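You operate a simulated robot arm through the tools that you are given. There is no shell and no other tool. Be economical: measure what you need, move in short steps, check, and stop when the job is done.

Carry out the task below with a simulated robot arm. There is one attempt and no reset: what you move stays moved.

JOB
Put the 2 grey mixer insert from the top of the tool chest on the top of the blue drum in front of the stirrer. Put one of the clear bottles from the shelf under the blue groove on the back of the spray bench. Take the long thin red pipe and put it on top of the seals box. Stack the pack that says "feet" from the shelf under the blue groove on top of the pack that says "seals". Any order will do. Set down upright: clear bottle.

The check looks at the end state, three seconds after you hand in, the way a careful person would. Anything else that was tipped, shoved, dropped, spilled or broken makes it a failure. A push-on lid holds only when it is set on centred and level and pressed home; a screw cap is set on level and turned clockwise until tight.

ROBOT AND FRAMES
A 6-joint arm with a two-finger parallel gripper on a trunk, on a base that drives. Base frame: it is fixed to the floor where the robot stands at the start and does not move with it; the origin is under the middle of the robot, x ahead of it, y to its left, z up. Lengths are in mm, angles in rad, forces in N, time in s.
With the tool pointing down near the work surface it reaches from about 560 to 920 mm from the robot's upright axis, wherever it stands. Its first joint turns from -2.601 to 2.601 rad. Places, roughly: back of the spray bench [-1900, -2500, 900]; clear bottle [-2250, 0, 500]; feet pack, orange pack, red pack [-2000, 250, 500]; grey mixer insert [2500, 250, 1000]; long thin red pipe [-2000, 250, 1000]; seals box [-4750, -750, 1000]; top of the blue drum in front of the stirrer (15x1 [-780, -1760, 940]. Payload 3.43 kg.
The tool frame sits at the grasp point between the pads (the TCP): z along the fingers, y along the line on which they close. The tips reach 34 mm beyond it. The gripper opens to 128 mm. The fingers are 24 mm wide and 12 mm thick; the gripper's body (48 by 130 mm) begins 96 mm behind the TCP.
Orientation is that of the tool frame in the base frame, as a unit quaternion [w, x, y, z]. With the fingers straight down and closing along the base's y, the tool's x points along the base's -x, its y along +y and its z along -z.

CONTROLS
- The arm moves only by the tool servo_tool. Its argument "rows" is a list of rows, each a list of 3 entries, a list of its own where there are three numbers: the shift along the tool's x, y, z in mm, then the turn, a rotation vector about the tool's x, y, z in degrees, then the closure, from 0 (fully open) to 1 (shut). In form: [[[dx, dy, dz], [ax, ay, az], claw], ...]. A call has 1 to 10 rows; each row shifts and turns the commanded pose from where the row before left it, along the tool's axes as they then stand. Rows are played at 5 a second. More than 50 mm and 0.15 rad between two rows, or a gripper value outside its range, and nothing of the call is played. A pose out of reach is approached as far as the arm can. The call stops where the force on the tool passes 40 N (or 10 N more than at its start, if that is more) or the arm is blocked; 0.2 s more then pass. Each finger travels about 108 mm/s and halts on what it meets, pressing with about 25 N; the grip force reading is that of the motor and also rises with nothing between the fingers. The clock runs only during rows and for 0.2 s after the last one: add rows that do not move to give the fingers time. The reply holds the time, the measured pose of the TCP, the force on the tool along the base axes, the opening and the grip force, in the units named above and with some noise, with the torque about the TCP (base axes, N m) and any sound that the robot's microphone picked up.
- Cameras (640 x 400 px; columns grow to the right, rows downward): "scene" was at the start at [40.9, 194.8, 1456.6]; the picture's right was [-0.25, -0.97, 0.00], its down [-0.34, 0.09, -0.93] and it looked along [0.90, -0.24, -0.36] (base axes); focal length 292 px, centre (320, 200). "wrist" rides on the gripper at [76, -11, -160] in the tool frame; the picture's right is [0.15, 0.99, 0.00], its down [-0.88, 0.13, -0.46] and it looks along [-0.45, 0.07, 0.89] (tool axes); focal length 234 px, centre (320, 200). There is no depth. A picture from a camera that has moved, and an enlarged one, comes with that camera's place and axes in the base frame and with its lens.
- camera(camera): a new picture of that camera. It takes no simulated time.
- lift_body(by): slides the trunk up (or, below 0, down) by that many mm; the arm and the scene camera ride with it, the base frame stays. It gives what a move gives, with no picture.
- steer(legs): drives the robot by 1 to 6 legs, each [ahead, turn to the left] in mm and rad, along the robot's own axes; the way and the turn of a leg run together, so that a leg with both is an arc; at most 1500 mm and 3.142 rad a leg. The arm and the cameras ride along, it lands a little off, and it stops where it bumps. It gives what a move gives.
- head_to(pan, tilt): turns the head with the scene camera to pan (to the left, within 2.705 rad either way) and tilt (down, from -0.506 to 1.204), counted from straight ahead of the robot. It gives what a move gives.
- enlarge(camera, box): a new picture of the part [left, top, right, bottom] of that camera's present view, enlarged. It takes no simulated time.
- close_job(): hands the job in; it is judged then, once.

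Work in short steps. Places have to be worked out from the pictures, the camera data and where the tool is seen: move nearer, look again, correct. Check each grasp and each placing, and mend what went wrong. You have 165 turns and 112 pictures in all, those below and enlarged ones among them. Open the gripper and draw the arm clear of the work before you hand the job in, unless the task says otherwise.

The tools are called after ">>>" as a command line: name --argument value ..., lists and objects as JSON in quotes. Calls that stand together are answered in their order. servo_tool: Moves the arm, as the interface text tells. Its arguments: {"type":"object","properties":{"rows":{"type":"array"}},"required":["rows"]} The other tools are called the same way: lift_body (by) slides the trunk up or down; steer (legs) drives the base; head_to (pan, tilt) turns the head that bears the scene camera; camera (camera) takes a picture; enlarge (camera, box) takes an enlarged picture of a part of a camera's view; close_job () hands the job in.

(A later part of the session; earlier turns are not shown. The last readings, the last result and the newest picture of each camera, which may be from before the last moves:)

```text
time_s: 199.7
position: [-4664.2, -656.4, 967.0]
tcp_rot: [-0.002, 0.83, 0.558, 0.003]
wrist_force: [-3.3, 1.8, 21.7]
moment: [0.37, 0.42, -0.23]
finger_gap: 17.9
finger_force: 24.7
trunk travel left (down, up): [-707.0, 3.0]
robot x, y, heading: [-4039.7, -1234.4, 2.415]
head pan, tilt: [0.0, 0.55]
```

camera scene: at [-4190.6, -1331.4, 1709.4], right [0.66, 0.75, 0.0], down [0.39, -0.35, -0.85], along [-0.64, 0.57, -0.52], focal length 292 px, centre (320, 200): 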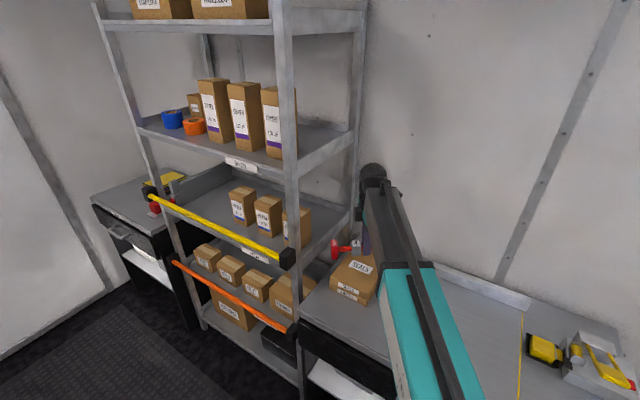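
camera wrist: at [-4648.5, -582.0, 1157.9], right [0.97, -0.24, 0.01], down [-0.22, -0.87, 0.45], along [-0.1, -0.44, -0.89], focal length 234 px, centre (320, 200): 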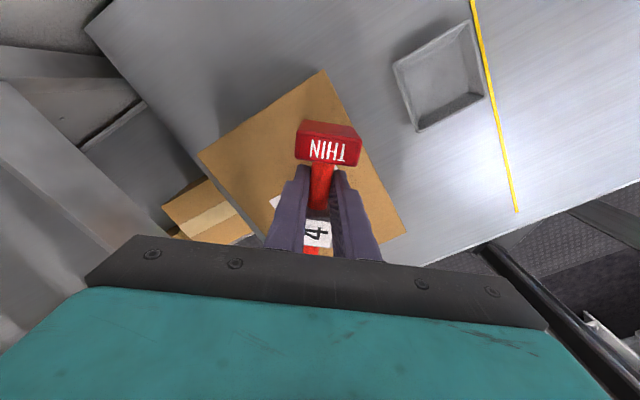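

Contact felt. I ease 1 mm, open and rise.

>>> servo_tool --rows '[[[0, 0, -1], [0, 0, 0], 1], [[0, 0, -0.5], [0, 0, 0], 0.85], [[0, 0, 0], [0, 0, 0], 0.75], [[0, 0, 0], [0, 0, 0], 0.65], [[0, 0, 0], [0, 0, 0], 0.65], [[0, 0, -4], [0, 0, 0], 0.65], [[0, 0, -10], [0, 0, 0], 0.65], [[0, 0, -18], [0, 0, 0], 0.65], [[0, 0, -18], [0, 0, 0], 0.65], [[0, 0, -10], [0, 0, 0], 0.65]]'

>>> servo_tool --rows '[[[0, 0, -5], [0, 0, 0], 0.65], [[0, 0, -15], [0, 0, 0], 0.65], [[0, 0, -18], [0, 0, 0], 0.65], [[0, 0, -18], [0, 0, 0], 0.65], [[0, 0, -10], [0, 0, 0], 0.65], [[0, 0, -3], [0, 0, 0], 0.65]]'

>>> camera --camera "wrist"

```text
time_s: 201.8
position: [-4664.7, -656.2, 1025.7]
tcp_rot: [0.001, 0.831, 0.557, 0.005]
wrist_force: [0.9, 0.2, 0.0]
moment: [0.0, 0.0, 0.01]
finger_gap: 44.8
finger_force: 0.1
trunk travel left (down, up): [-707.0, 3.0]
robot x, y, heading: [-4044.7, -1232.5, 2.419]
head pan, tilt: [0.0, 0.55]
```

```text
time_s: 203.2
position: [-4665.3, -656.1, 1094.5]
tcp_rot: [0.001, 0.83, 0.558, 0.004]
wrist_force: [0.3, 0.3, -0.8]
moment: [0.01, -0.01, -0.03]
finger_gap: 44.7
finger_force: 0.1
trunk travel left (down, up): [-707.0, 3.0]
robot x, y, heading: [-4044.7, -1237.1, 2.42]
head pan, tilt: [0.0, 0.55]
```

```text
48 pictures are left
camera wrist: at [-4648.7, -582.3, 1253.0], right [0.97, -0.24, 0.01], down [-0.22, -0.87, 0.45], along [-0.1, -0.44, -0.89], focal length 234 px, centre (320, 200)
```

wrist: 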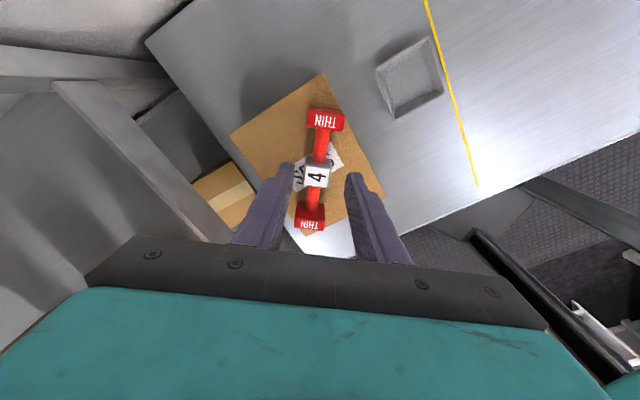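

The pipe rests squarely on the SEALS box. I back out, align with the aisle and reverse to the blue-groove bench, then face it.

>>> steer --legs '[[-550, 0], [0, 0.99], [-1000, 0], [-840, 0], [0, -1.57]]'

>>> head_to --pan 0 --tilt 0.6

>>> lift_body --by -480

>>> camera --camera "scene"

```text
time_s: 225.6
position: [-2063.5, -315.8, 1095.3]
tcp_rot: [0.003, 0.954, 0.298, 0.003]
wrist_force: [0.4, -0.3, 0.4]
moment: [0.04, 0.03, -0.02]
finger_gap: 44.6
finger_force: 0.0
trunk travel left (down, up): [-707.0, 3.0]
robot x, y, heading: [-1841.6, -1137.4, 1.847]
head pan, tilt: [0.0, 0.55]
```

```text
time_s: 226.2
position: [-2062.4, -314.5, 1095.2]
tcp_rot: [0.002, 0.955, 0.298, 0.004]
wrist_force: [0.0, 0.3, 0.1]
moment: [0.05, -0.01, 0.0]
finger_gap: 44.6
finger_force: 0.1
trunk travel left (down, up): [-707.0, 3.0]
robot x, y, heading: [-1840.9, -1134.6, 1.848]
head pan, tilt: [0.0, 0.6]
```

```text
refused: -480 is not a number from -400 to 400
```

```text
47 pictures are left
camera scene: at [-2016.5, -1139.0, 1705.0], right [0.96, 0.27, 0.0], down [0.15, -0.54, -0.83], along [-0.22, 0.79, -0.56], focal length 292 px, centre (320, 200)
```

scene: 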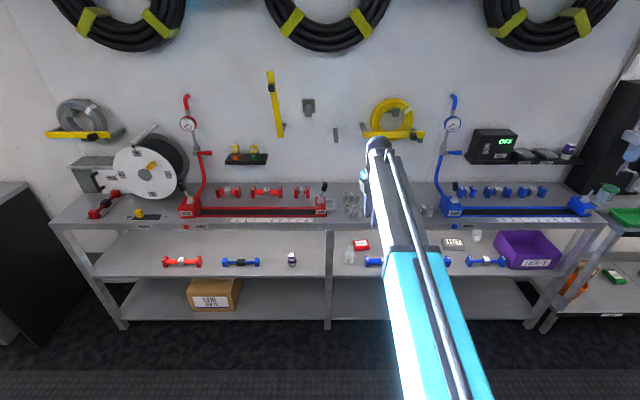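

The shelf shows two bottles, red pack and a beige pack. I lower the trunk by 400 and zoom in.

>>> lift_body --by -400

>>> head_to --pan 0 --tilt 0.45

>>> enlarge --camera "scene" --box '[300, 160, 540, 310]'

```text
time_s: 230.0
position: [-2062.6, -315.1, 694.9]
tcp_rot: [0.002, 0.954, 0.299, 0.003]
wrist_force: [0.3, -0.1, 1.0]
moment: [0.04, 0.0, 0.01]
finger_gap: 44.9
finger_force: 0.0
trunk travel left (down, up): [-307.0, 403.0]
robot x, y, heading: [-1840.8, -1133.3, 1.845]
head pan, tilt: [0.0, 0.6]
```

```text
time_s: 230.7
position: [-2063.1, -315.6, 695.0]
tcp_rot: [0.002, 0.954, 0.299, 0.004]
wrist_force: [-0.1, -0.1, -0.5]
moment: [-0.04, -0.01, 0.0]
finger_gap: 44.6
finger_force: 0.2
trunk travel left (down, up): [-307.0, 403.0]
robot x, y, heading: [-1842.1, -1136.4, 1.846]
head pan, tilt: [0.0, 0.45]
```

```text
2.67 times, centred on (420, 235) of scene
camera zoom: at [-2017.3, -1135.5, 1318.5], right [0.96, 0.27, 0.0], down [0.12, -0.42, -0.9], along [-0.24, 0.87, -0.44], focal length 778 px, centre (53, 107)
```

zoom: 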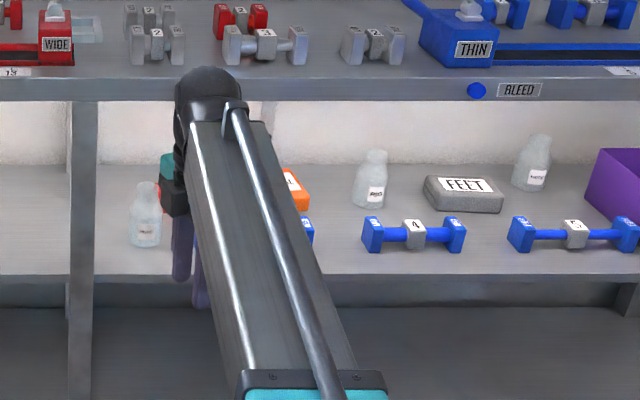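

FEET is the grey flat pack near (-1600, 310); the nearest bottle stands at about (-2168, 30), z 475–590. I reorient the tool: half-roll so the camera ends on top, then pitch to horizontal.

>>> servo_tool --rows '[[[0, 0, 0], [0, 0, -4], 0.3], [[0, 0, 0], [0, 0, -8], 0.2], [[0, 0, 0], [0, 0, -8.5], 0.2], [[0, 0, 0], [0, 0, -8.5], 0.2], [[0, 0, 0], [0, 0, -8.5], 0.2], [[0, 0, 0], [0, 0, -8.5], 0.2], [[0, 0, 0], [0, 0, -8.5], 0.2], [[0, 0, 0], [0, 0, -8.5], 0.2], [[0, 0, 0], [0, 0, -6], 0.2], [[0, 0, 0], [0, 0, -2], 0.2]]'

>>> servo_tool --rows '[[[0, 0, 0], [0, 3, 0], 0.2], [[0, 0, 0], [0, 6, 0], 0.2], [[0, 0, 0], [0, 8, 0], 0.2], [[0, 0, 0], [0, 8, 0], 0.2], [[0, 0, 0], [0, 8, 0], 0.2], [[0, 0, 0], [0, 8, 0], 0.2], [[0, 0, 0], [0, 8, 0], 0.2], [[0, 0, 0], [0, 8, 0], 0.2], [[0, 0, 0], [0, 8, 0], 0.2], [[0, 0, 0], [0, 5, 0], 0.2]]'

```text
time_s: 232.9
position: [-2061.6, -315.3, 694.3]
tcp_rot: [0.005, 0.658, 0.753, 0.002]
wrist_force: [-0.9, 0.1, -0.4]
moment: [0.03, -0.01, 0.0]
finger_gap: 102.3
finger_force: 0.1
out of reach, approached as far as the arm can: row 9
trunk travel left (down, up): [-307.0, 403.0]
robot x, y, heading: [-1841.5, -1137.8, 1.843]
head pan, tilt: [0.0, 0.45]
```

```text
time_s: 235.1
position: [-2076.3, -317.9, 694.7]
tcp_rot: [-0.436, 0.526, 0.628, 0.372]
wrist_force: [0.1, 0.3, -0.3]
moment: [-0.02, 0.02, 0.0]
finger_gap: 102.6
finger_force: 0.0
out of reach, approached as far as the arm can: row 1
trunk travel left (down, up): [-307.0, 403.0]
robot x, y, heading: [-1841.0, -1135.6, 1.847]
head pan, tilt: [0.0, 0.45]
```

The tool is now pitched to 20° below horizontal, roll level, which suits the shelf. I check the wrist view.

>>> camera --camera "wrist"

```text
45 pictures are left
camera wrist: at [-2066.9, -442.7, 819.0], right [0.97, 0.22, 0.15], down [0.26, -0.7, -0.67], along [-0.04, 0.68, -0.73], focal length 234 px, centre (320, 200)
```

wrist: 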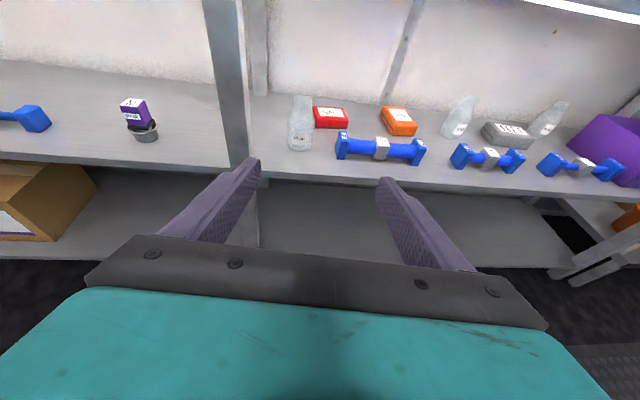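

I zoom in to read the red and orange packs.

>>> enlarge --camera "wrist" --box '[270, 80, 590, 190]'

>>> enlarge --camera "wrist" --box '[290, 90, 450, 190]'

```text
2.00 times, centred on (430, 135) of wrist
camera zoom: at [-2066.9, -442.7, 819.0], right [0.97, 0.22, 0.15], down [0.26, -0.7, -0.67], along [-0.04, 0.68, -0.73], focal length 468 px, centre (100, 330)
```

zoom: 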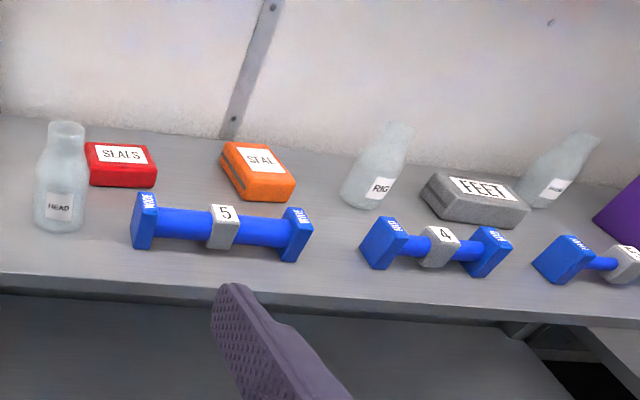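

```text
4.00 times, centred on (370, 140) of wrist
camera zoom: at [-2066.9, -442.7, 819.0], right [0.97, 0.22, 0.15], down [0.26, -0.7, -0.67], along [-0.04, 0.68, -0.73], focal length 937 px, centre (120, 440)
```

zoom: 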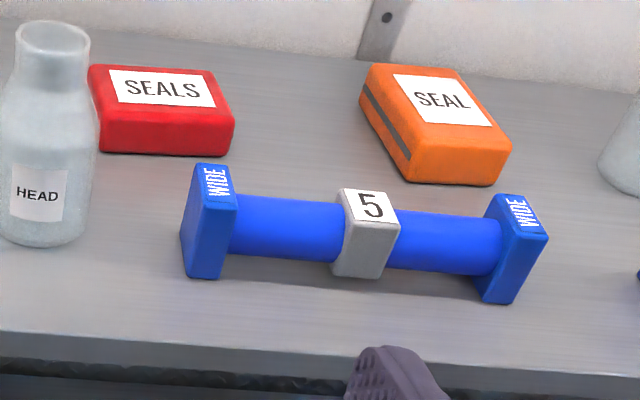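

Red pack is SEALS (orange is SEAL). I take the HEAD bottle first: the TCP is already in line with it. I lower the trunk and drive up near it.

>>> lift_body --by -165

>>> servo_tool --rows '[[[0, 0, 0], [0, 0, 0], 0.3], [[0, 0, 0], [0, 0, 0], 0.3]]'

>>> steer --legs '[[240, 0]]'

>>> camera --camera "wrist"

```text
time_s: 237.0
position: [-2075.3, -318.2, 530.0]
tcp_rot: [-0.435, 0.528, 0.628, 0.372]
wrist_force: [0.5, -0.2, 0.3]
moment: [0.03, 0.0, -0.01]
finger_gap: 102.2
finger_force: 0.1
trunk travel left (down, up): [-142.0, 568.0]
robot x, y, heading: [-1844.7, -1135.2, 1.847]
head pan, tilt: [0.0, 0.45]
```

```text
time_s: 237.6
position: [-2074.9, -318.1, 530.9]
tcp_rot: [-0.434, 0.528, 0.628, 0.372]
wrist_force: [1.0, 0.4, 0.8]
moment: [-0.01, 0.0, 0.03]
finger_gap: 89.5
finger_force: 0.0
trunk travel left (down, up): [-142.0, 568.0]
robot x, y, heading: [-1843.2, -1134.9, 1.847]
head pan, tilt: [0.0, 0.45]
```

```text
time_s: 239.5
position: [-2139.7, -86.7, 528.5]
tcp_rot: [-0.435, 0.527, 0.629, 0.371]
wrist_force: [-0.1, 0.4, 1.1]
moment: [0.02, 0.01, 0.0]
finger_gap: 89.5
finger_force: 0.1
trunk travel left (down, up): [-142.0, 568.0]
robot x, y, heading: [-1909.7, -901.7, 1.846]
head pan, tilt: [0.0, 0.45]
```

```text
42 pictures are left
camera wrist: at [-2132.4, -211.9, 653.8], right [0.97, 0.22, 0.15], down [0.26, -0.7, -0.67], along [-0.04, 0.68, -0.73], focal length 234 px, centre (320, 200)
```

wrist: 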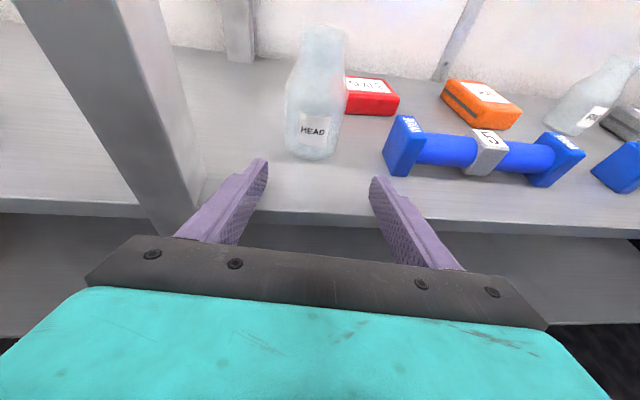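

Aligned. I drive the last ~110 mm with the fingers straddling the bottle.

>>> steer --legs '[[105, 0]]'

>>> camera --camera "wrist"

```text
time_s: 240.8
position: [-2169.7, 14.4, 529.1]
tcp_rot: [-0.435, 0.527, 0.628, 0.372]
wrist_force: [0.7, 0.4, 0.2]
moment: [0.01, 0.01, -0.02]
finger_gap: 89.6
finger_force: 0.1
trunk travel left (down, up): [-142.0, 568.0]
robot x, y, heading: [-1935.1, -805.0, 1.845]
head pan, tilt: [0.0, 0.45]
```

```text
41 pictures are left
camera wrist: at [-2160.6, -110.5, 653.8], right [0.97, 0.22, 0.15], down [0.26, -0.7, -0.67], along [-0.04, 0.68, -0.73], focal length 234 px, centre (320, 200)
```

wrist: 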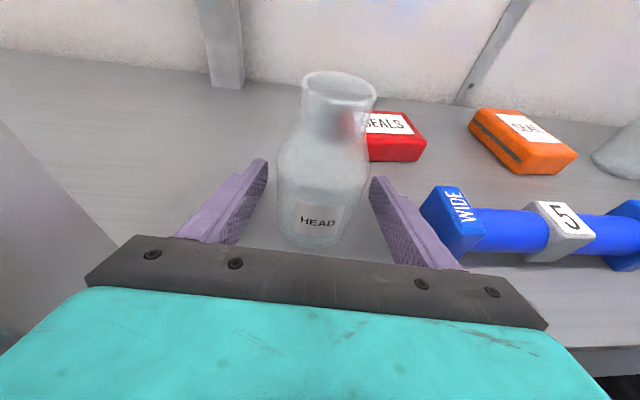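

Bottle is between the fingers. Small correction and close gently.

>>> servo_tool --rows '[[[0, 2, 3], [0, 0, 0], 0.3], [[-1, 3, 5], [0, 0, 0], 0.3], [[0, 1, 4], [0, 0, 0], 0.3], [[0, 0, 0], [0, 0, 0], 0.38], [[0, 0, 0], [0, 0, 0], 0.45], [[0, 0, 0], [0, 0, 0], 0.52], [[0, 0, 0], [0, 0, 0], 0.6], [[0, 0, 0], [0, 0, 0], 0.7], [[0, 0, 0], [0, 0, 0], 0.7]]'

>>> camera --camera "wrist"

```text
time_s: 242.8
position: [-2166.1, 25.0, 524.2]
tcp_rot: [-0.435, 0.528, 0.628, 0.372]
wrist_force: [0.1, 0.1, 1.4]
moment: [-0.03, 0.07, 0.01]
finger_gap: 58.2
finger_force: 25.1
trunk travel left (down, up): [-142.0, 568.0]
robot x, y, heading: [-1938.2, -805.0, 1.847]
head pan, tilt: [0.0, 0.45]
```

```text
40 pictures are left
camera wrist: at [-2156.8, -99.1, 648.9], right [0.97, 0.22, 0.15], down [0.26, -0.7, -0.67], along [-0.04, 0.68, -0.73], focal length 234 px, centre (320, 200)
```

wrist: 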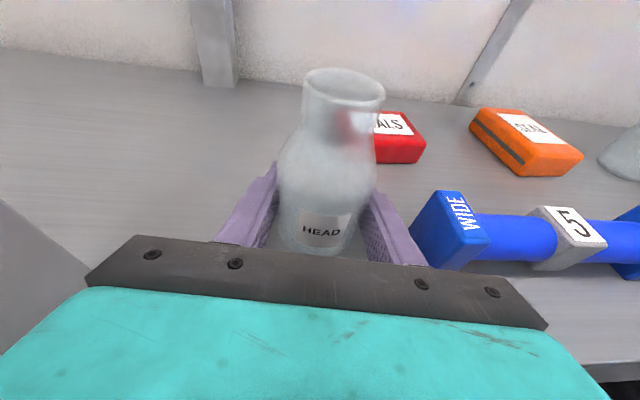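

Bottle gripped at 58 mm. I lift 40 mm with the trunk and back out.

>>> lift_body --by 40

>>> steer --legs '[[-380, 0]]'

>>> lift_body --by 400

>>> head_to --pan 0 --tilt 0.5

>>> camera --camera "wrist"

```text
time_s: 243.6
position: [-2164.8, 24.8, 564.1]
tcp_rot: [-0.434, 0.528, 0.628, 0.371]
wrist_force: [0.1, -0.3, -0.1]
moment: [-0.01, 0.03, 0.02]
finger_gap: 58.0
finger_force: 24.7
trunk travel left (down, up): [-182.0, 528.0]
robot x, y, heading: [-1935.8, -803.3, 1.848]
head pan, tilt: [0.0, 0.45]
```

```text
time_s: 246.3
position: [-2058.7, -342.8, 564.6]
tcp_rot: [-0.434, 0.528, 0.627, 0.372]
wrist_force: [0.0, -0.3, -0.8]
moment: [0.02, -0.06, 0.01]
finger_gap: 58.1
finger_force: 25.0
trunk travel left (down, up): [-182.0, 528.0]
robot x, y, heading: [-1833.3, -1174.5, 1.841]
head pan, tilt: [0.0, 0.45]
```

```text
time_s: 250.1
position: [-2060.4, -345.4, 965.0]
tcp_rot: [-0.434, 0.529, 0.627, 0.373]
wrist_force: [0.3, -0.9, -0.3]
moment: [-0.01, 0.01, 0.0]
finger_gap: 58.4
finger_force: 25.1
trunk travel left (down, up): [-582.0, 128.0]
robot x, y, heading: [-1829.0, -1174.6, 1.848]
head pan, tilt: [0.0, 0.45]
```

```text
time_s: 250.7
position: [-2058.1, -344.2, 963.6]
tcp_rot: [-0.435, 0.527, 0.628, 0.372]
wrist_force: [-0.4, 0.6, -0.5]
moment: [0.03, -0.02, -0.02]
finger_gap: 58.2
finger_force: 24.7
trunk travel left (down, up): [-582.0, 128.0]
robot x, y, heading: [-1826.8, -1171.3, 1.839]
head pan, tilt: [0.0, 0.499]
```

```text
39 pictures are left
camera wrist: at [-2051.4, -468.5, 1088.7], right [0.97, 0.21, 0.15], down [0.26, -0.7, -0.67], along [-0.04, 0.68, -0.73], focal length 234 px, centre (320, 200)
```

wrist: 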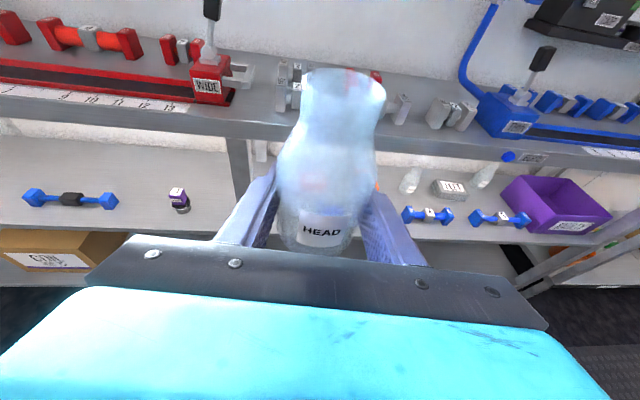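

Held upright. I manoeuvre in the aisle to face the spray bench without sweeping over it.

>>> steer --legs '[[0, 1.07], [700, 0], [0, 2.07]]'

>>> lift_body --by 120

>>> camera --camera "scene"

```text
time_s: 263.1
position: [-2876.0, -1786.7, 963.8]
tcp_rot: [-0.5, -0.407, 0.712, -0.278]
wrist_force: [-0.1, 0.8, -0.6]
moment: [-0.03, 0.04, -0.02]
finger_gap: 58.3
finger_force: 25.1
trunk travel left (down, up): [-582.0, 128.0]
robot x, y, heading: [-2492.6, -1018.7, -2.028]
head pan, tilt: [0.0, 0.499]
stopped in leg 3: the robot was blocked; the commanded pose is now the measured one
```

```text
time_s: 264.6
position: [-2875.9, -1786.9, 1084.3]
tcp_rot: [-0.5, -0.407, 0.712, -0.279]
wrist_force: [-1.1, -0.3, -1.5]
moment: [-0.03, -0.02, -0.02]
finger_gap: 58.4
finger_force: 24.7
trunk travel left (down, up): [-702.0, 8.0]
robot x, y, heading: [-2491.4, -1020.5, -2.027]
head pan, tilt: [0.0, 0.499]
```

```text
38 pictures are left
camera scene: at [-2357.4, -1135.7, 1709.0], right [-0.9, 0.44, 0.0], down [0.21, 0.43, -0.88], along [-0.39, -0.79, -0.48], focal length 292 px, centre (320, 200)
```

scene: 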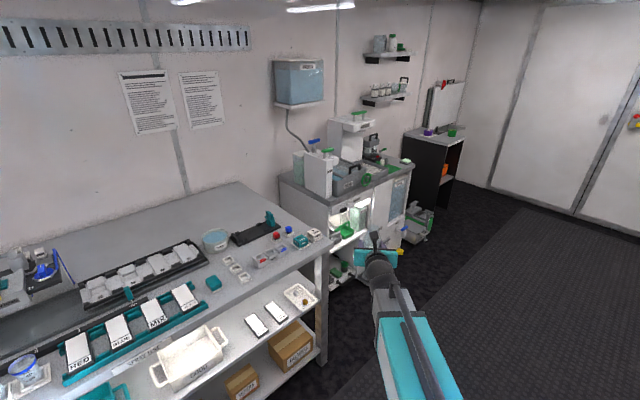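

The turn was blocked by something; I check the wrist view and look down around the robot.

>>> camera --camera "wrist"

>>> head_to --pan 0.9 --tilt 0.9

>>> camera --camera "scene"

```text
37 pictures are left
camera wrist: at [-2802.5, -1686.4, 1208.6], right [-0.87, 0.46, 0.15], down [0.26, 0.7, -0.67], along [-0.41, -0.55, -0.73], focal length 234 px, centre (320, 200)
```

wrist: 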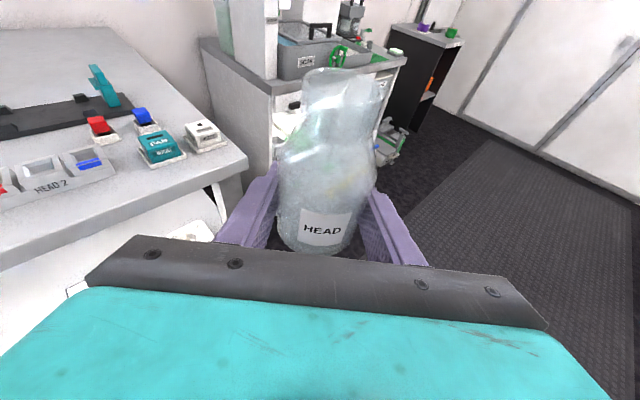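

```text
time_s: 265.8
position: [-2877.1, -1786.0, 1083.9]
tcp_rot: [-0.5, -0.406, 0.712, -0.279]
wrist_force: [1.7, 1.0, -0.7]
moment: [-0.03, -0.04, -0.02]
finger_gap: 58.1
finger_force: 25.6
trunk travel left (down, up): [-702.0, 8.0]
robot x, y, heading: [-2484.6, -1020.0, -2.032]
head pan, tilt: [0.901, 0.901]
```

```text
36 pictures are left
camera scene: at [-2284.8, -1122.4, 1675.2], right [-0.9, -0.43, 0.0], down [-0.33, 0.71, -0.62], along [0.27, -0.56, -0.78], focal length 292 px, centre (320, 200)
```

scene: 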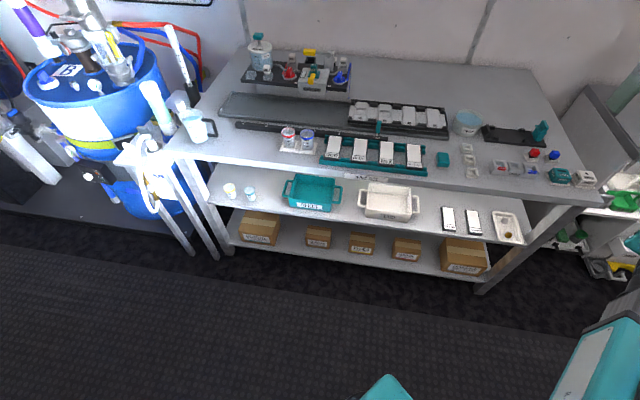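

Nothing visibly touched. With the arm higher now, I try a bit of the turn again.

>>> steer --legs '[[0, 0.3]]'

```text
time_s: 267.4
position: [-2632.2, -1861.5, 1085.2]
tcp_rot: [-0.451, -0.509, 0.643, -0.351]
wrist_force: [-0.3, 0.0, 0.0]
moment: [-0.03, -0.04, -0.01]
finger_gap: 58.1
finger_force: 24.9
trunk travel left (down, up): [-702.0, 8.0]
robot x, y, heading: [-2480.1, -1017.1, -1.738]
head pan, tilt: [0.901, 0.901]
```

Turn succeeded. The bench back strip beyond the grey tray looks free near (-1890, -2540). I head there diagonally, carrying the bottle high.

>>> steer --legs '[[0, 0.713], [480, 0], [0, -0.275]]'

>>> camera --camera "wrist"

>>> head_to --pan 0.05 --tilt 0.65

>>> camera --camera "scene"

```text
time_s: 272.3
position: [-1873.5, -2035.8, 1082.4]
tcp_rot: [0.3, 0.703, -0.428, 0.482]
wrist_force: [-10.8, 6.8, 4.3]
moment: [-0.26, 0.44, -0.4]
finger_gap: 58.3
finger_force: 25.4
trunk travel left (down, up): [-702.0, 8.0]
robot x, y, heading: [-2303.2, -1301.5, -1.068]
head pan, tilt: [0.901, 0.901]
stopped in leg 2: the force on the tool passed its limit at 140 N (the readings are from after the stop); the commanded pose is now the measured one
```

```text
35 pictures are left
camera wrist: at [-1917.4, -1921.1, 1209.4], right [-0.86, -0.5, 0.15], down [-0.46, 0.6, -0.66], along [0.24, -0.63, -0.74], focal length 234 px, centre (320, 200)
```

wrist: 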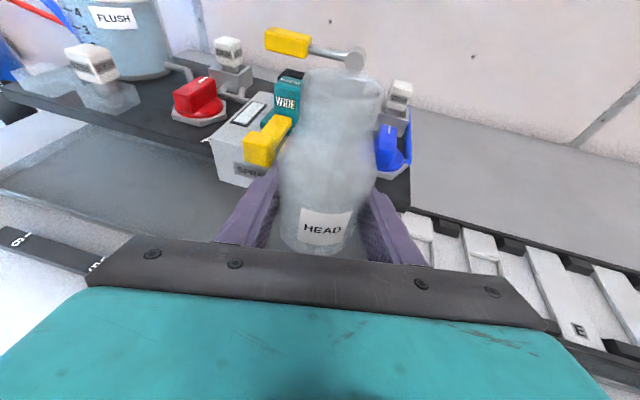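

```text
time_s: 273.5
position: [-1871.6, -2034.6, 1084.3]
tcp_rot: [0.299, 0.703, -0.429, 0.482]
wrist_force: [-13.7, 12.9, 3.5]
moment: [-0.06, 0.49, -0.74]
finger_gap: 58.2
finger_force: 24.7
trunk travel left (down, up): [-702.0, 8.0]
robot x, y, heading: [-2306.1, -1300.6, -1.067]
head pan, tilt: [0.051, 0.649]
```

```text
34 pictures are left
camera scene: at [-2134.4, -1252.0, 1695.8], right [-0.85, -0.53, 0.0], down [-0.32, 0.51, -0.8], along [0.42, -0.68, -0.6], focal length 292 px, centre (320, 200)
```

scene: 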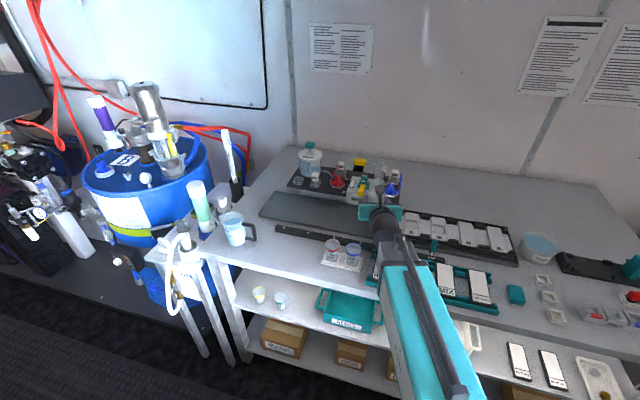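

The gripper touched the sprayer on the stand. I back off straight away and inspect it.

>>> steer --legs '[[-150, 0]]'

>>> camera --camera "wrist"

>>> enlarge --camera "scene" --box '[260, 130, 480, 270]'

```text
time_s: 274.9
position: [-1943.4, -1905.3, 1082.8]
tcp_rot: [0.299, 0.704, -0.429, 0.482]
wrist_force: [0.1, -0.1, -0.2]
moment: [0.01, 0.03, 0.0]
finger_gap: 58.3
finger_force: 24.8
trunk travel left (down, up): [-702.0, 8.0]
robot x, y, heading: [-2377.9, -1173.8, -1.064]
head pan, tilt: [0.051, 0.649]
```

```text
33 pictures are left
camera wrist: at [-1988.9, -1790.4, 1208.6], right [-0.86, -0.5, 0.14], down [-0.46, 0.6, -0.66], along [0.24, -0.63, -0.74], focal length 234 px, centre (320, 200)
```

wrist: 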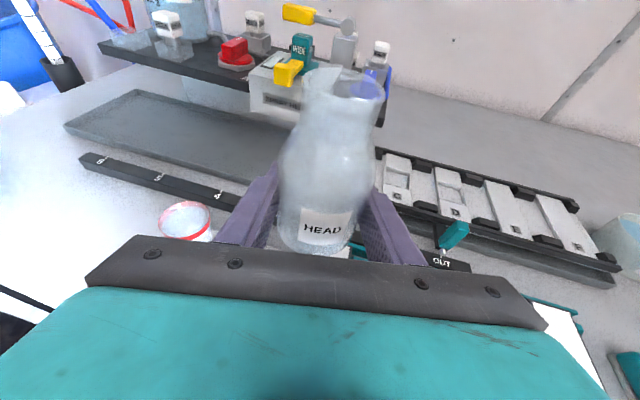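

```text
2.86 times, centred on (370, 200) of scene
camera zoom: at [-2205.8, -1121.8, 1695.8], right [-0.85, -0.53, 0.0], down [-0.32, 0.51, -0.8], along [0.42, -0.68, -0.6], focal length 833 px, centre (177, 200)
```

zoom: 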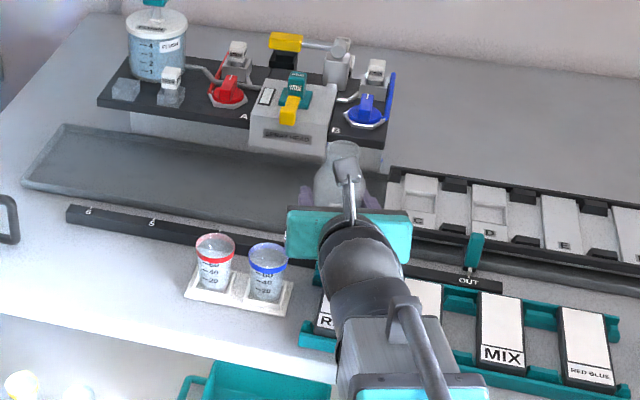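

The sprayer and its stand look undisturbed, bottle still held. The back strip right of the stand is empty; I square up and drive in on a lane well to the right of it.

>>> steer --legs '[[0, -0.236], [250, 0]]'

>>> camera --camera "wrist"

```text
time_s: 278.0
position: [-2062.1, -2231.9, 1081.6]
tcp_rot: [0.354, 0.648, -0.509, 0.443]
wrist_force: [0.3, -0.4, -1.0]
moment: [-0.06, 0.01, 0.0]
finger_gap: 58.2
finger_force: 24.9
trunk travel left (down, up): [-702.0, 8.0]
robot x, y, heading: [-2311.3, -1415.6, -1.299]
head pan, tilt: [0.051, 0.649]
```

```text
31 pictures are left
camera wrist: at [-2078.3, -2110.4, 1207.2], right [-0.95, -0.28, 0.14], down [-0.3, 0.69, -0.66], along [0.08, -0.67, -0.74], focal length 234 px, centre (320, 200)
```

wrist: 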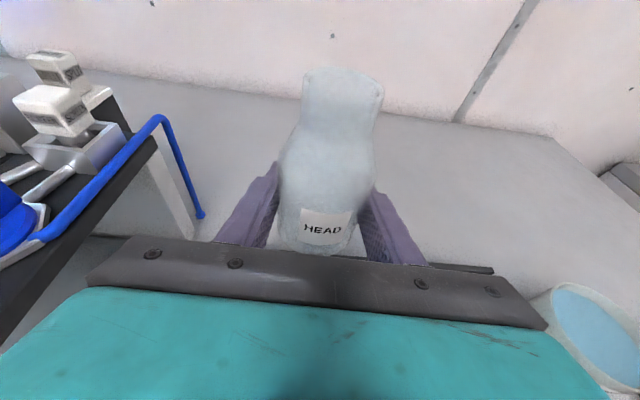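

The back strip is clear. I drive 70 mm closer and extend the arm level.

>>> steer --legs '[[80, 0]]'

>>> servo_tool --rows '[[[2, 0, 5], [0, 0, 0], 0.7], [[4.5, -0.5, 12], [0, 0, 0], 0.7], [[7, -0.7, 18], [0, 0, 0], 0.7], [[8, -0.8, 21], [0, 0, 0], 0.7], [[8, -0.8, 21], [0, 0, 0], 0.7], [[8, -0.8, 21], [0, 0, 0], 0.7], [[8, -0.8, 21], [0, 0, 0], 0.7], [[7, -0.7, 18], [0, 0, 0], 0.7], [[5, -0.5, 13], [0, 0, 0], 0.7], [[2, 0, 6], [0, 0, 0], 0.7]]'

>>> camera --camera "wrist"

>>> camera --camera "scene"

```text
time_s: 279.1
position: [-2039.7, -2309.3, 1080.9]
tcp_rot: [0.353, 0.649, -0.508, 0.443]
wrist_force: [-0.2, -0.4, -0.1]
moment: [0.0, 0.02, -0.03]
finger_gap: 58.2
finger_force: 24.7
trunk travel left (down, up): [-702.0, 8.0]
robot x, y, heading: [-2283.4, -1492.0, -1.296]
head pan, tilt: [0.051, 0.649]
```

```text
time_s: 281.3
position: [-1995.5, -2469.6, 1080.5]
tcp_rot: [0.353, 0.648, -0.509, 0.442]
wrist_force: [0.1, 0.1, -0.8]
moment: [-0.03, 0.02, -0.01]
finger_gap: 58.4
finger_force: 25.7
trunk travel left (down, up): [-702.0, 8.0]
robot x, y, heading: [-2287.1, -1490.9, -1.294]
head pan, tilt: [0.051, 0.649]
```

```text
30 pictures are left
camera wrist: at [-2012.7, -2348.9, 1207.1], right [-0.95, -0.28, 0.14], down [-0.3, 0.69, -0.66], along [0.08, -0.67, -0.74], focal length 234 px, centre (320, 200)
```

wrist: 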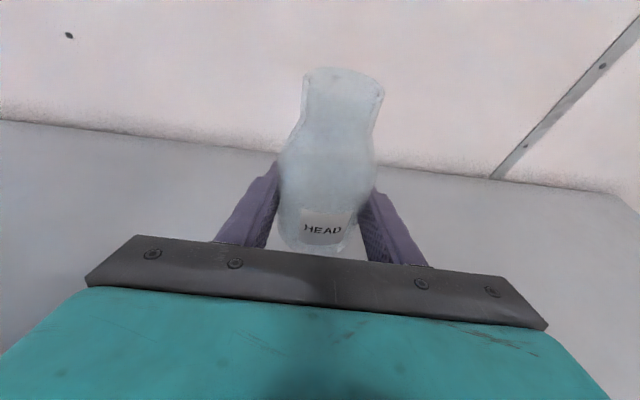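

```text
29 pictures are left
camera scene: at [-2107.9, -1485.1, 1695.7], right [-0.95, -0.32, 0.0], down [-0.19, 0.57, -0.8], along [0.25, -0.75, -0.6], focal length 292 px, centre (320, 200)
```

scene: 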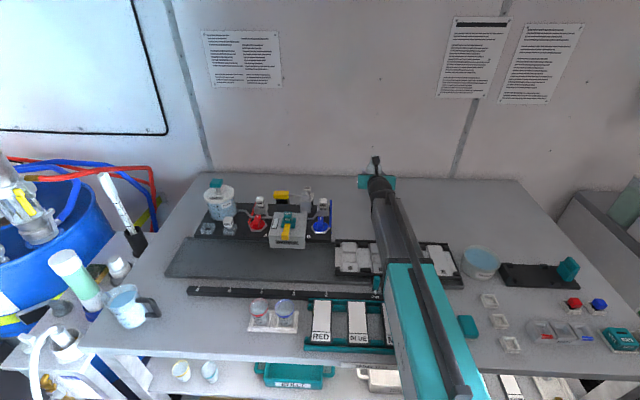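

Bottle is over the free back strip behind the rack. I lower with the trunk 110 mm, then check.

>>> lift_body --by -110

>>> camera --camera "wrist"

>>> enlarge --camera "scene" --box '[300, 130, 500, 300]'

```text
time_s: 282.7
position: [-1996.3, -2469.4, 970.1]
tcp_rot: [0.353, 0.648, -0.509, 0.443]
wrist_force: [0.0, -0.3, -0.9]
moment: [-0.01, -0.02, 0.0]
finger_gap: 58.4
finger_force: 25.1
trunk travel left (down, up): [-592.0, 118.0]
robot x, y, heading: [-2285.9, -1491.1, -1.295]
head pan, tilt: [0.051, 0.649]
```

```text
28 pictures are left
camera wrist: at [-2012.6, -2348.6, 1097.3], right [-0.95, -0.28, 0.14], down [-0.3, 0.69, -0.66], along [0.08, -0.67, -0.74], focal length 234 px, centre (320, 200)
```

wrist: 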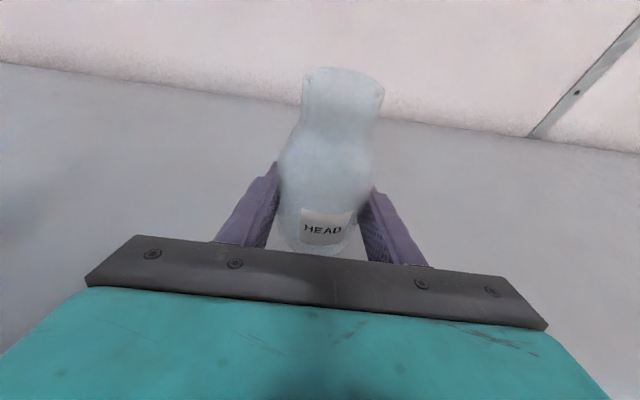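

```text
2.35 times, centred on (400, 215) of scene
camera zoom: at [-2107.9, -1485.0, 1585.7], right [-0.95, -0.32, 0.0], down [-0.19, 0.57, -0.8], along [0.25, -0.75, -0.6], focal length 686 px, centre (132, 165)
```

zoom: 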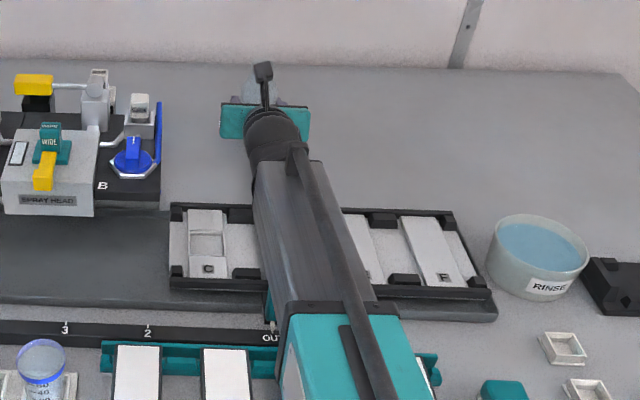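

Clear. I lower in small vertical steps until contact.

>>> servo_tool --rows '[[[-4, 0, 1.5], [0, 0, 0], 0.7], [[-7, 0, 2.7], [0, 0, 0], 0.7], [[-7, 0, 2.7], [0, 0, 0], 0.7], [[-5, 0, 1.9], [0, 0, 0], 0.7], [[-4, 0, 1.5], [0, 0, 0], 0.7], [[-3, 0, 1.1], [0, 0, 0], 0.7], [[-3, 0, 1.1], [0, 0, 0], 0.7], [[-3, 0, 1.1], [0, 0, 0], 0.7], [[-3, 0, 1.1], [0, 0, 0], 0.7], [[0, 0, 0], [0, 0, 0], 0.7]]'

```text
time_s: 284.9
position: [-1996.2, -2469.7, 929.1]
tcp_rot: [0.354, 0.648, -0.51, 0.442]
wrist_force: [0.7, -0.6, -0.7]
moment: [-0.01, 0.0, 0.01]
finger_gap: 57.9
finger_force: 25.2
trunk travel left (down, up): [-592.0, 118.0]
robot x, y, heading: [-2289.6, -1496.5, -1.299]
head pan, tilt: [0.051, 0.649]
```

No contact yet; smaller steps further.

>>> servo_tool --rows '[[[-2, 0, 0.8], [0, 0, 0], 0.7], [[-2, 0, 0.8], [0, 0, 0], 0.7], [[-2, 0, 0.8], [0, 0, 0], 0.7], [[-2, 0, 0.8], [0, 0, 0], 0.7], [[-2, 0, 0.8], [0, 0, 0], 0.7], [[-2, 0, 0.8], [0, 0, 0], 0.7], [[-2, 0, 0.8], [0, 0, 0], 0.7], [[-2, 0, 0.8], [0, 0, 0], 0.7], [[-2, 0, 0.8], [0, 0, 0], 0.7], [[-2, 0, 0.8], [0, 0, 0], 0.7]]'

```text
time_s: 286.7
position: [-1995.0, -2471.6, 922.7]
tcp_rot: [0.357, 0.643, -0.505, 0.452]
wrist_force: [2.2, -5.6, 12.5]
moment: [0.35, -0.17, -0.1]
finger_gap: 58.4
finger_force: 24.6
trunk travel left (down, up): [-592.0, 118.0]
robot x, y, heading: [-2291.0, -1495.4, -1.301]
head pan, tilt: [0.051, 0.649]
stopped in row 9: the force on the tool passed its limit at 41 N (the readings are from after the stop); the commanded pose is now the measured one
```

Contact. I ease up slightly, open slowly, then look before retreating.

>>> servo_tool --rows '[[[1.2, 0, -0.5], [0, 0, 0], 0.7], [[0, 0, 0], [0, 0, 0], 0.54], [[0, 0, 0], [0, 0, 0], 0.52], [[0, 0, 0], [0, 0, 0], 0.48], [[0, 0, 0], [0, 0, 0], 0.42], [[0, 0, 0], [0, 0, 0], 0.35], [[0, 0, 0], [0, 0, 0], 0.25], [[0, 0, 0], [0, 0, 0], 0.25]]'

>>> camera --camera "wrist"

```text
time_s: 288.5
position: [-1997.5, -2471.0, 924.9]
tcp_rot: [0.356, 0.644, -0.506, 0.45]
wrist_force: [-16.8, 0.7, 19.8]
moment: [-0.35, -0.62, -0.27]
finger_gap: 86.5
finger_force: 0.1
trunk travel left (down, up): [-592.0, 118.0]
robot x, y, heading: [-2284.4, -1488.7, -1.296]
head pan, tilt: [0.051, 0.649]
```

```text
26 pictures are left
camera wrist: at [-2015.7, -2346.5, 1046.8], right [-0.95, -0.28, 0.14], down [-0.3, 0.68, -0.67], along [0.09, -0.68, -0.73], focal length 234 px, centre (320, 200)
```

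wrist: 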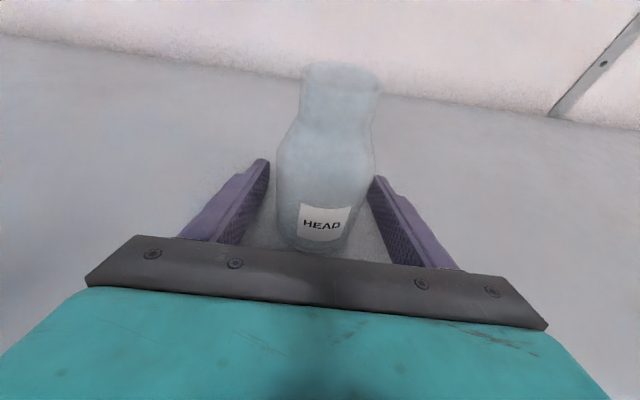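

The left fingertip is touching the bench. I rise a few mm and check the bottle stands free.

>>> servo_tool --rows '[[[1, 0, -0.4], [0, 0, 0], 0.25], [[2, 0, -0.8], [0, 0, 0], 0.25], [[3, 0, -1.1], [0, 0, 0], 0.2], [[2, 0, -0.7], [0, 0, 0], 0.2], [[0, 0, 0], [0, 0, 0], 0.2]]'

>>> camera --camera "wrist"

```text
time_s: 289.7
position: [-1994.8, -2471.5, 927.9]
tcp_rot: [0.356, 0.645, -0.507, 0.449]
wrist_force: [-1.0, -0.4, 0.1]
moment: [-0.02, 0.02, 0.05]
finger_gap: 102.4
finger_force: 0.0
trunk travel left (down, up): [-592.0, 118.0]
robot x, y, heading: [-2286.7, -1490.9, -1.298]
head pan, tilt: [0.051, 0.649]
```

```text
25 pictures are left
camera wrist: at [-2013.3, -2348.6, 1052.3], right [-0.95, -0.28, 0.14], down [-0.3, 0.68, -0.67], along [0.09, -0.68, -0.73], focal length 234 px, centre (320, 200)
```

wrist: 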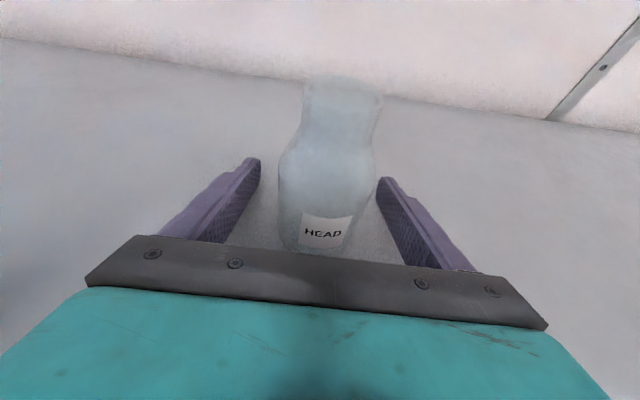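

The bottle stands upright on its own. I withdraw the fingers straight back, then raise and reverse.

>>> servo_tool --rows '[[[-1, 0, -4], [0, 0, 0], 0.2], [[-3, 0.5, -10], [0, 0, 0], 0.2], [[-4, 0.5, -15], [0, 0, 0], 0.2], [[-5, 0.5, -18], [0, 0, 0], 0.2], [[-5, 0.5, -19], [0, 0, 0], 0.2], [[-4, 0.5, -18], [0, 0, 0], 0.2], [[-4, 0.5, -15], [0, 0, 0], 0.2], [[-3, 0.5, -12], [0, 0, 0], 0.2], [[-1, 0, -5], [0, 0, 0], 0.2]]'

>>> lift_body --by 115

>>> steer --legs '[[-450, 0]]'

>>> camera --camera "scene"

```text
time_s: 291.1
position: [-2014.6, -2395.8, 936.5]
tcp_rot: [0.357, 0.643, -0.504, 0.452]
wrist_force: [1.8, -7.2, -3.7]
moment: [-0.43, -0.16, 0.1]
finger_gap: 102.4
finger_force: 0.2
trunk travel left (down, up): [-592.0, 118.0]
robot x, y, heading: [-2291.7, -1494.1, -1.297]
head pan, tilt: [0.051, 0.649]
stopped in row 6: the force on the tool passed its limit at 49 N (the readings are from after the stop); the commanded pose is now the measured one
```

```text
time_s: 292.6
position: [-2016.3, -2393.8, 1053.4]
tcp_rot: [0.358, 0.643, -0.504, 0.452]
wrist_force: [-0.1, 0.5, 0.3]
moment: [0.02, -0.03, -0.01]
finger_gap: 102.6
finger_force: 0.0
trunk travel left (down, up): [-707.0, 3.0]
robot x, y, heading: [-2288.1, -1490.5, -1.294]
head pan, tilt: [0.051, 0.649]
```

```text
time_s: 295.6
position: [-2139.3, -1958.0, 1054.5]
tcp_rot: [0.357, 0.644, -0.504, 0.452]
wrist_force: [-0.5, 0.0, 0.6]
moment: [0.0, -0.02, -0.01]
finger_gap: 102.5
finger_force: 0.0
trunk travel left (down, up): [-707.0, 3.0]
robot x, y, heading: [-2413.2, -1053.5, -1.297]
head pan, tilt: [0.051, 0.649]
```

```text
24 pictures are left
camera scene: at [-2231.0, -1048.0, 1700.7], right [-0.95, -0.32, 0.0], down [-0.19, 0.57, -0.8], along [0.25, -0.76, -0.6], focal length 292 px, centre (320, 200)
```

scene: 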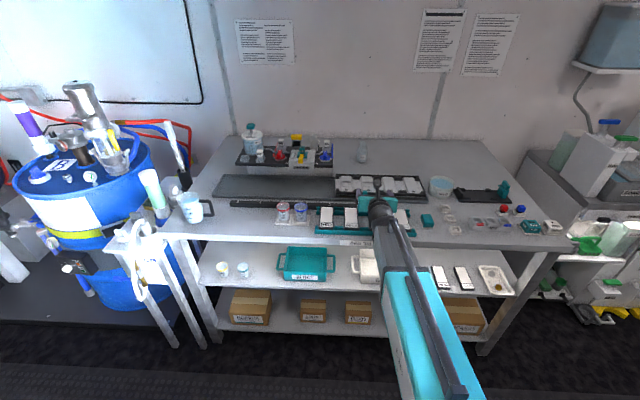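

I zoom in to verify the bottle and the rack after the brief touch.

>>> enlarge --camera "scene" --box '[230, 110, 470, 250]'

```text
2.67 times, centred on (350, 180) of scene
camera zoom: at [-2231.0, -1048.0, 1700.7], right [-0.95, -0.32, 0.0], down [-0.19, 0.57, -0.8], along [0.25, -0.76, -0.6], focal length 778 px, centre (240, 253)
```

zoom: 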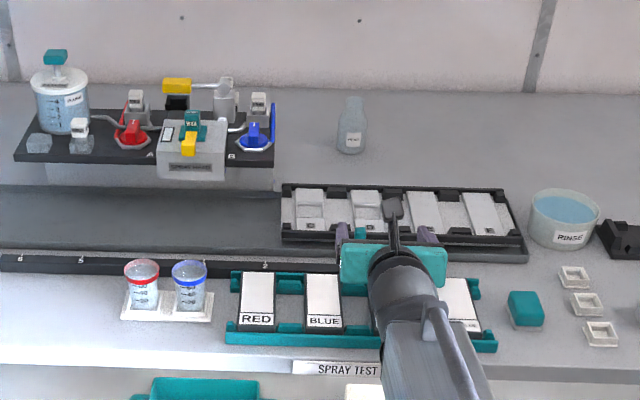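

Bottle is upright at the back, everything else in place. Now back across the aisle to the FEET pack, u≈1439 along the bench.

>>> steer --legs '[[0, 1.373], [1190, 0], [0, 1.768]]'

>>> lift_body --by -370

>>> camera --camera "wrist"

```text
time_s: 299.8
position: [-1474.2, -1121.3, 1051.5]
tcp_rot: [0.036, 0.816, -0.048, 0.575]
wrist_force: [-0.1, -0.8, 0.2]
moment: [-0.01, 0.01, -0.02]
finger_gap: 102.3
finger_force: 0.0
trunk travel left (down, up): [-707.0, 3.0]
robot x, y, heading: [-2413.7, -1040.5, -0.11]
head pan, tilt: [0.051, 0.649]
stopped in leg 1: the robot was blocked; the commanded pose is now the measured one
```

```text
time_s: 303.4
position: [-1473.3, -1121.8, 681.6]
tcp_rot: [0.037, 0.816, -0.049, 0.575]
wrist_force: [0.5, 0.4, 0.5]
moment: [-0.01, 0.01, 0.0]
finger_gap: 102.4
finger_force: 0.1
trunk travel left (down, up): [-337.0, 373.0]
robot x, y, heading: [-2411.9, -1035.2, -0.113]
head pan, tilt: [0.051, 0.649]
```

```text
22 pictures are left
camera wrist: at [-1596.4, -1094.9, 805.4], right [-0.07, -0.99, 0.14], down [-0.74, -0.04, -0.67], along [0.67, -0.15, -0.72], focal length 234 px, centre (320, 200)
```

wrist: 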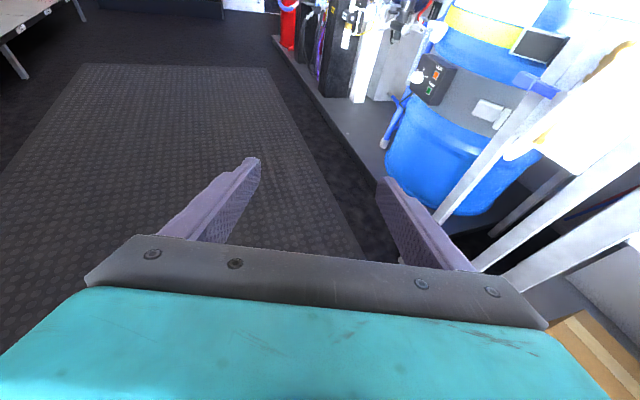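

Blocked again without visible obstacle; the path ahead (mat) is clear. I try continuing the turn in a smaller step.

>>> steer --legs '[[0, 0.19]]'

```text
time_s: 304.7
position: [-1475.4, -938.1, 682.2]
tcp_rot: [-0.019, 0.817, 0.03, 0.575]
wrist_force: [0.0, -0.2, 0.2]
moment: [0.0, 0.03, 0.04]
finger_gap: 102.6
finger_force: 0.0
trunk travel left (down, up): [-337.0, 373.0]
robot x, y, heading: [-2415.1, -1027.6, 0.075]
head pan, tilt: [0.051, 0.649]
```

That worked. I continue with the drive and the turn to face the bench.

>>> steer --legs '[[1190, 0], [0, 0.9], [0, 0.868]]'

>>> camera --camera "wrist"

```text
time_s: 317.7
position: [-1501.8, -39.5, 682.7]
tcp_rot: [-0.452, 0.501, 0.644, 0.36]
wrist_force: [-0.1, 0.1, 0.9]
moment: [0.0, 0.02, 0.05]
finger_gap: 102.2
finger_force: 0.0
trunk travel left (down, up): [-337.0, 373.0]
robot x, y, heading: [-1262.9, -951.3, 1.833]
head pan, tilt: [0.051, 0.649]
```

```text
21 pictures are left
camera wrist: at [-1484.1, -164.7, 804.8], right [0.95, 0.28, 0.15], down [0.3, -0.67, -0.68], along [-0.09, 0.69, -0.72], focal length 234 px, centre (320, 200)
```

wrist: 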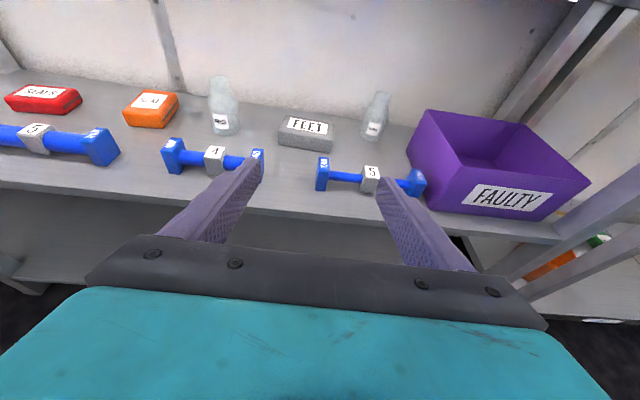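

I zoom on FEET to measure its width against the 128 mm opening.

>>> enlarge --camera "wrist" --box '[200, 70, 400, 195]'

```text
3.20 times, centred on (300, 132) of wrist
camera zoom: at [-1484.1, -164.7, 804.8], right [0.95, 0.28, 0.15], down [0.3, -0.67, -0.68], along [-0.09, 0.69, -0.72], focal length 749 px, centre (384, 416)
```

zoom: 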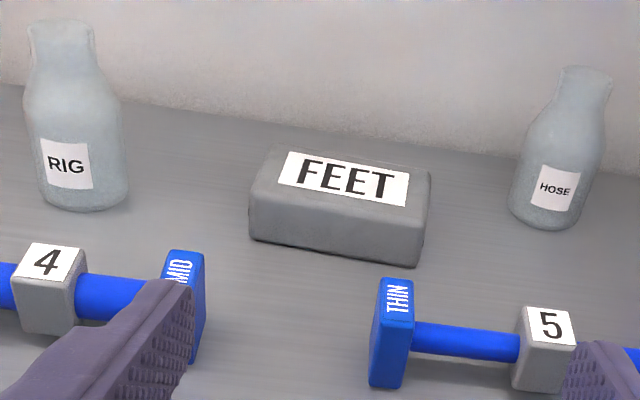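

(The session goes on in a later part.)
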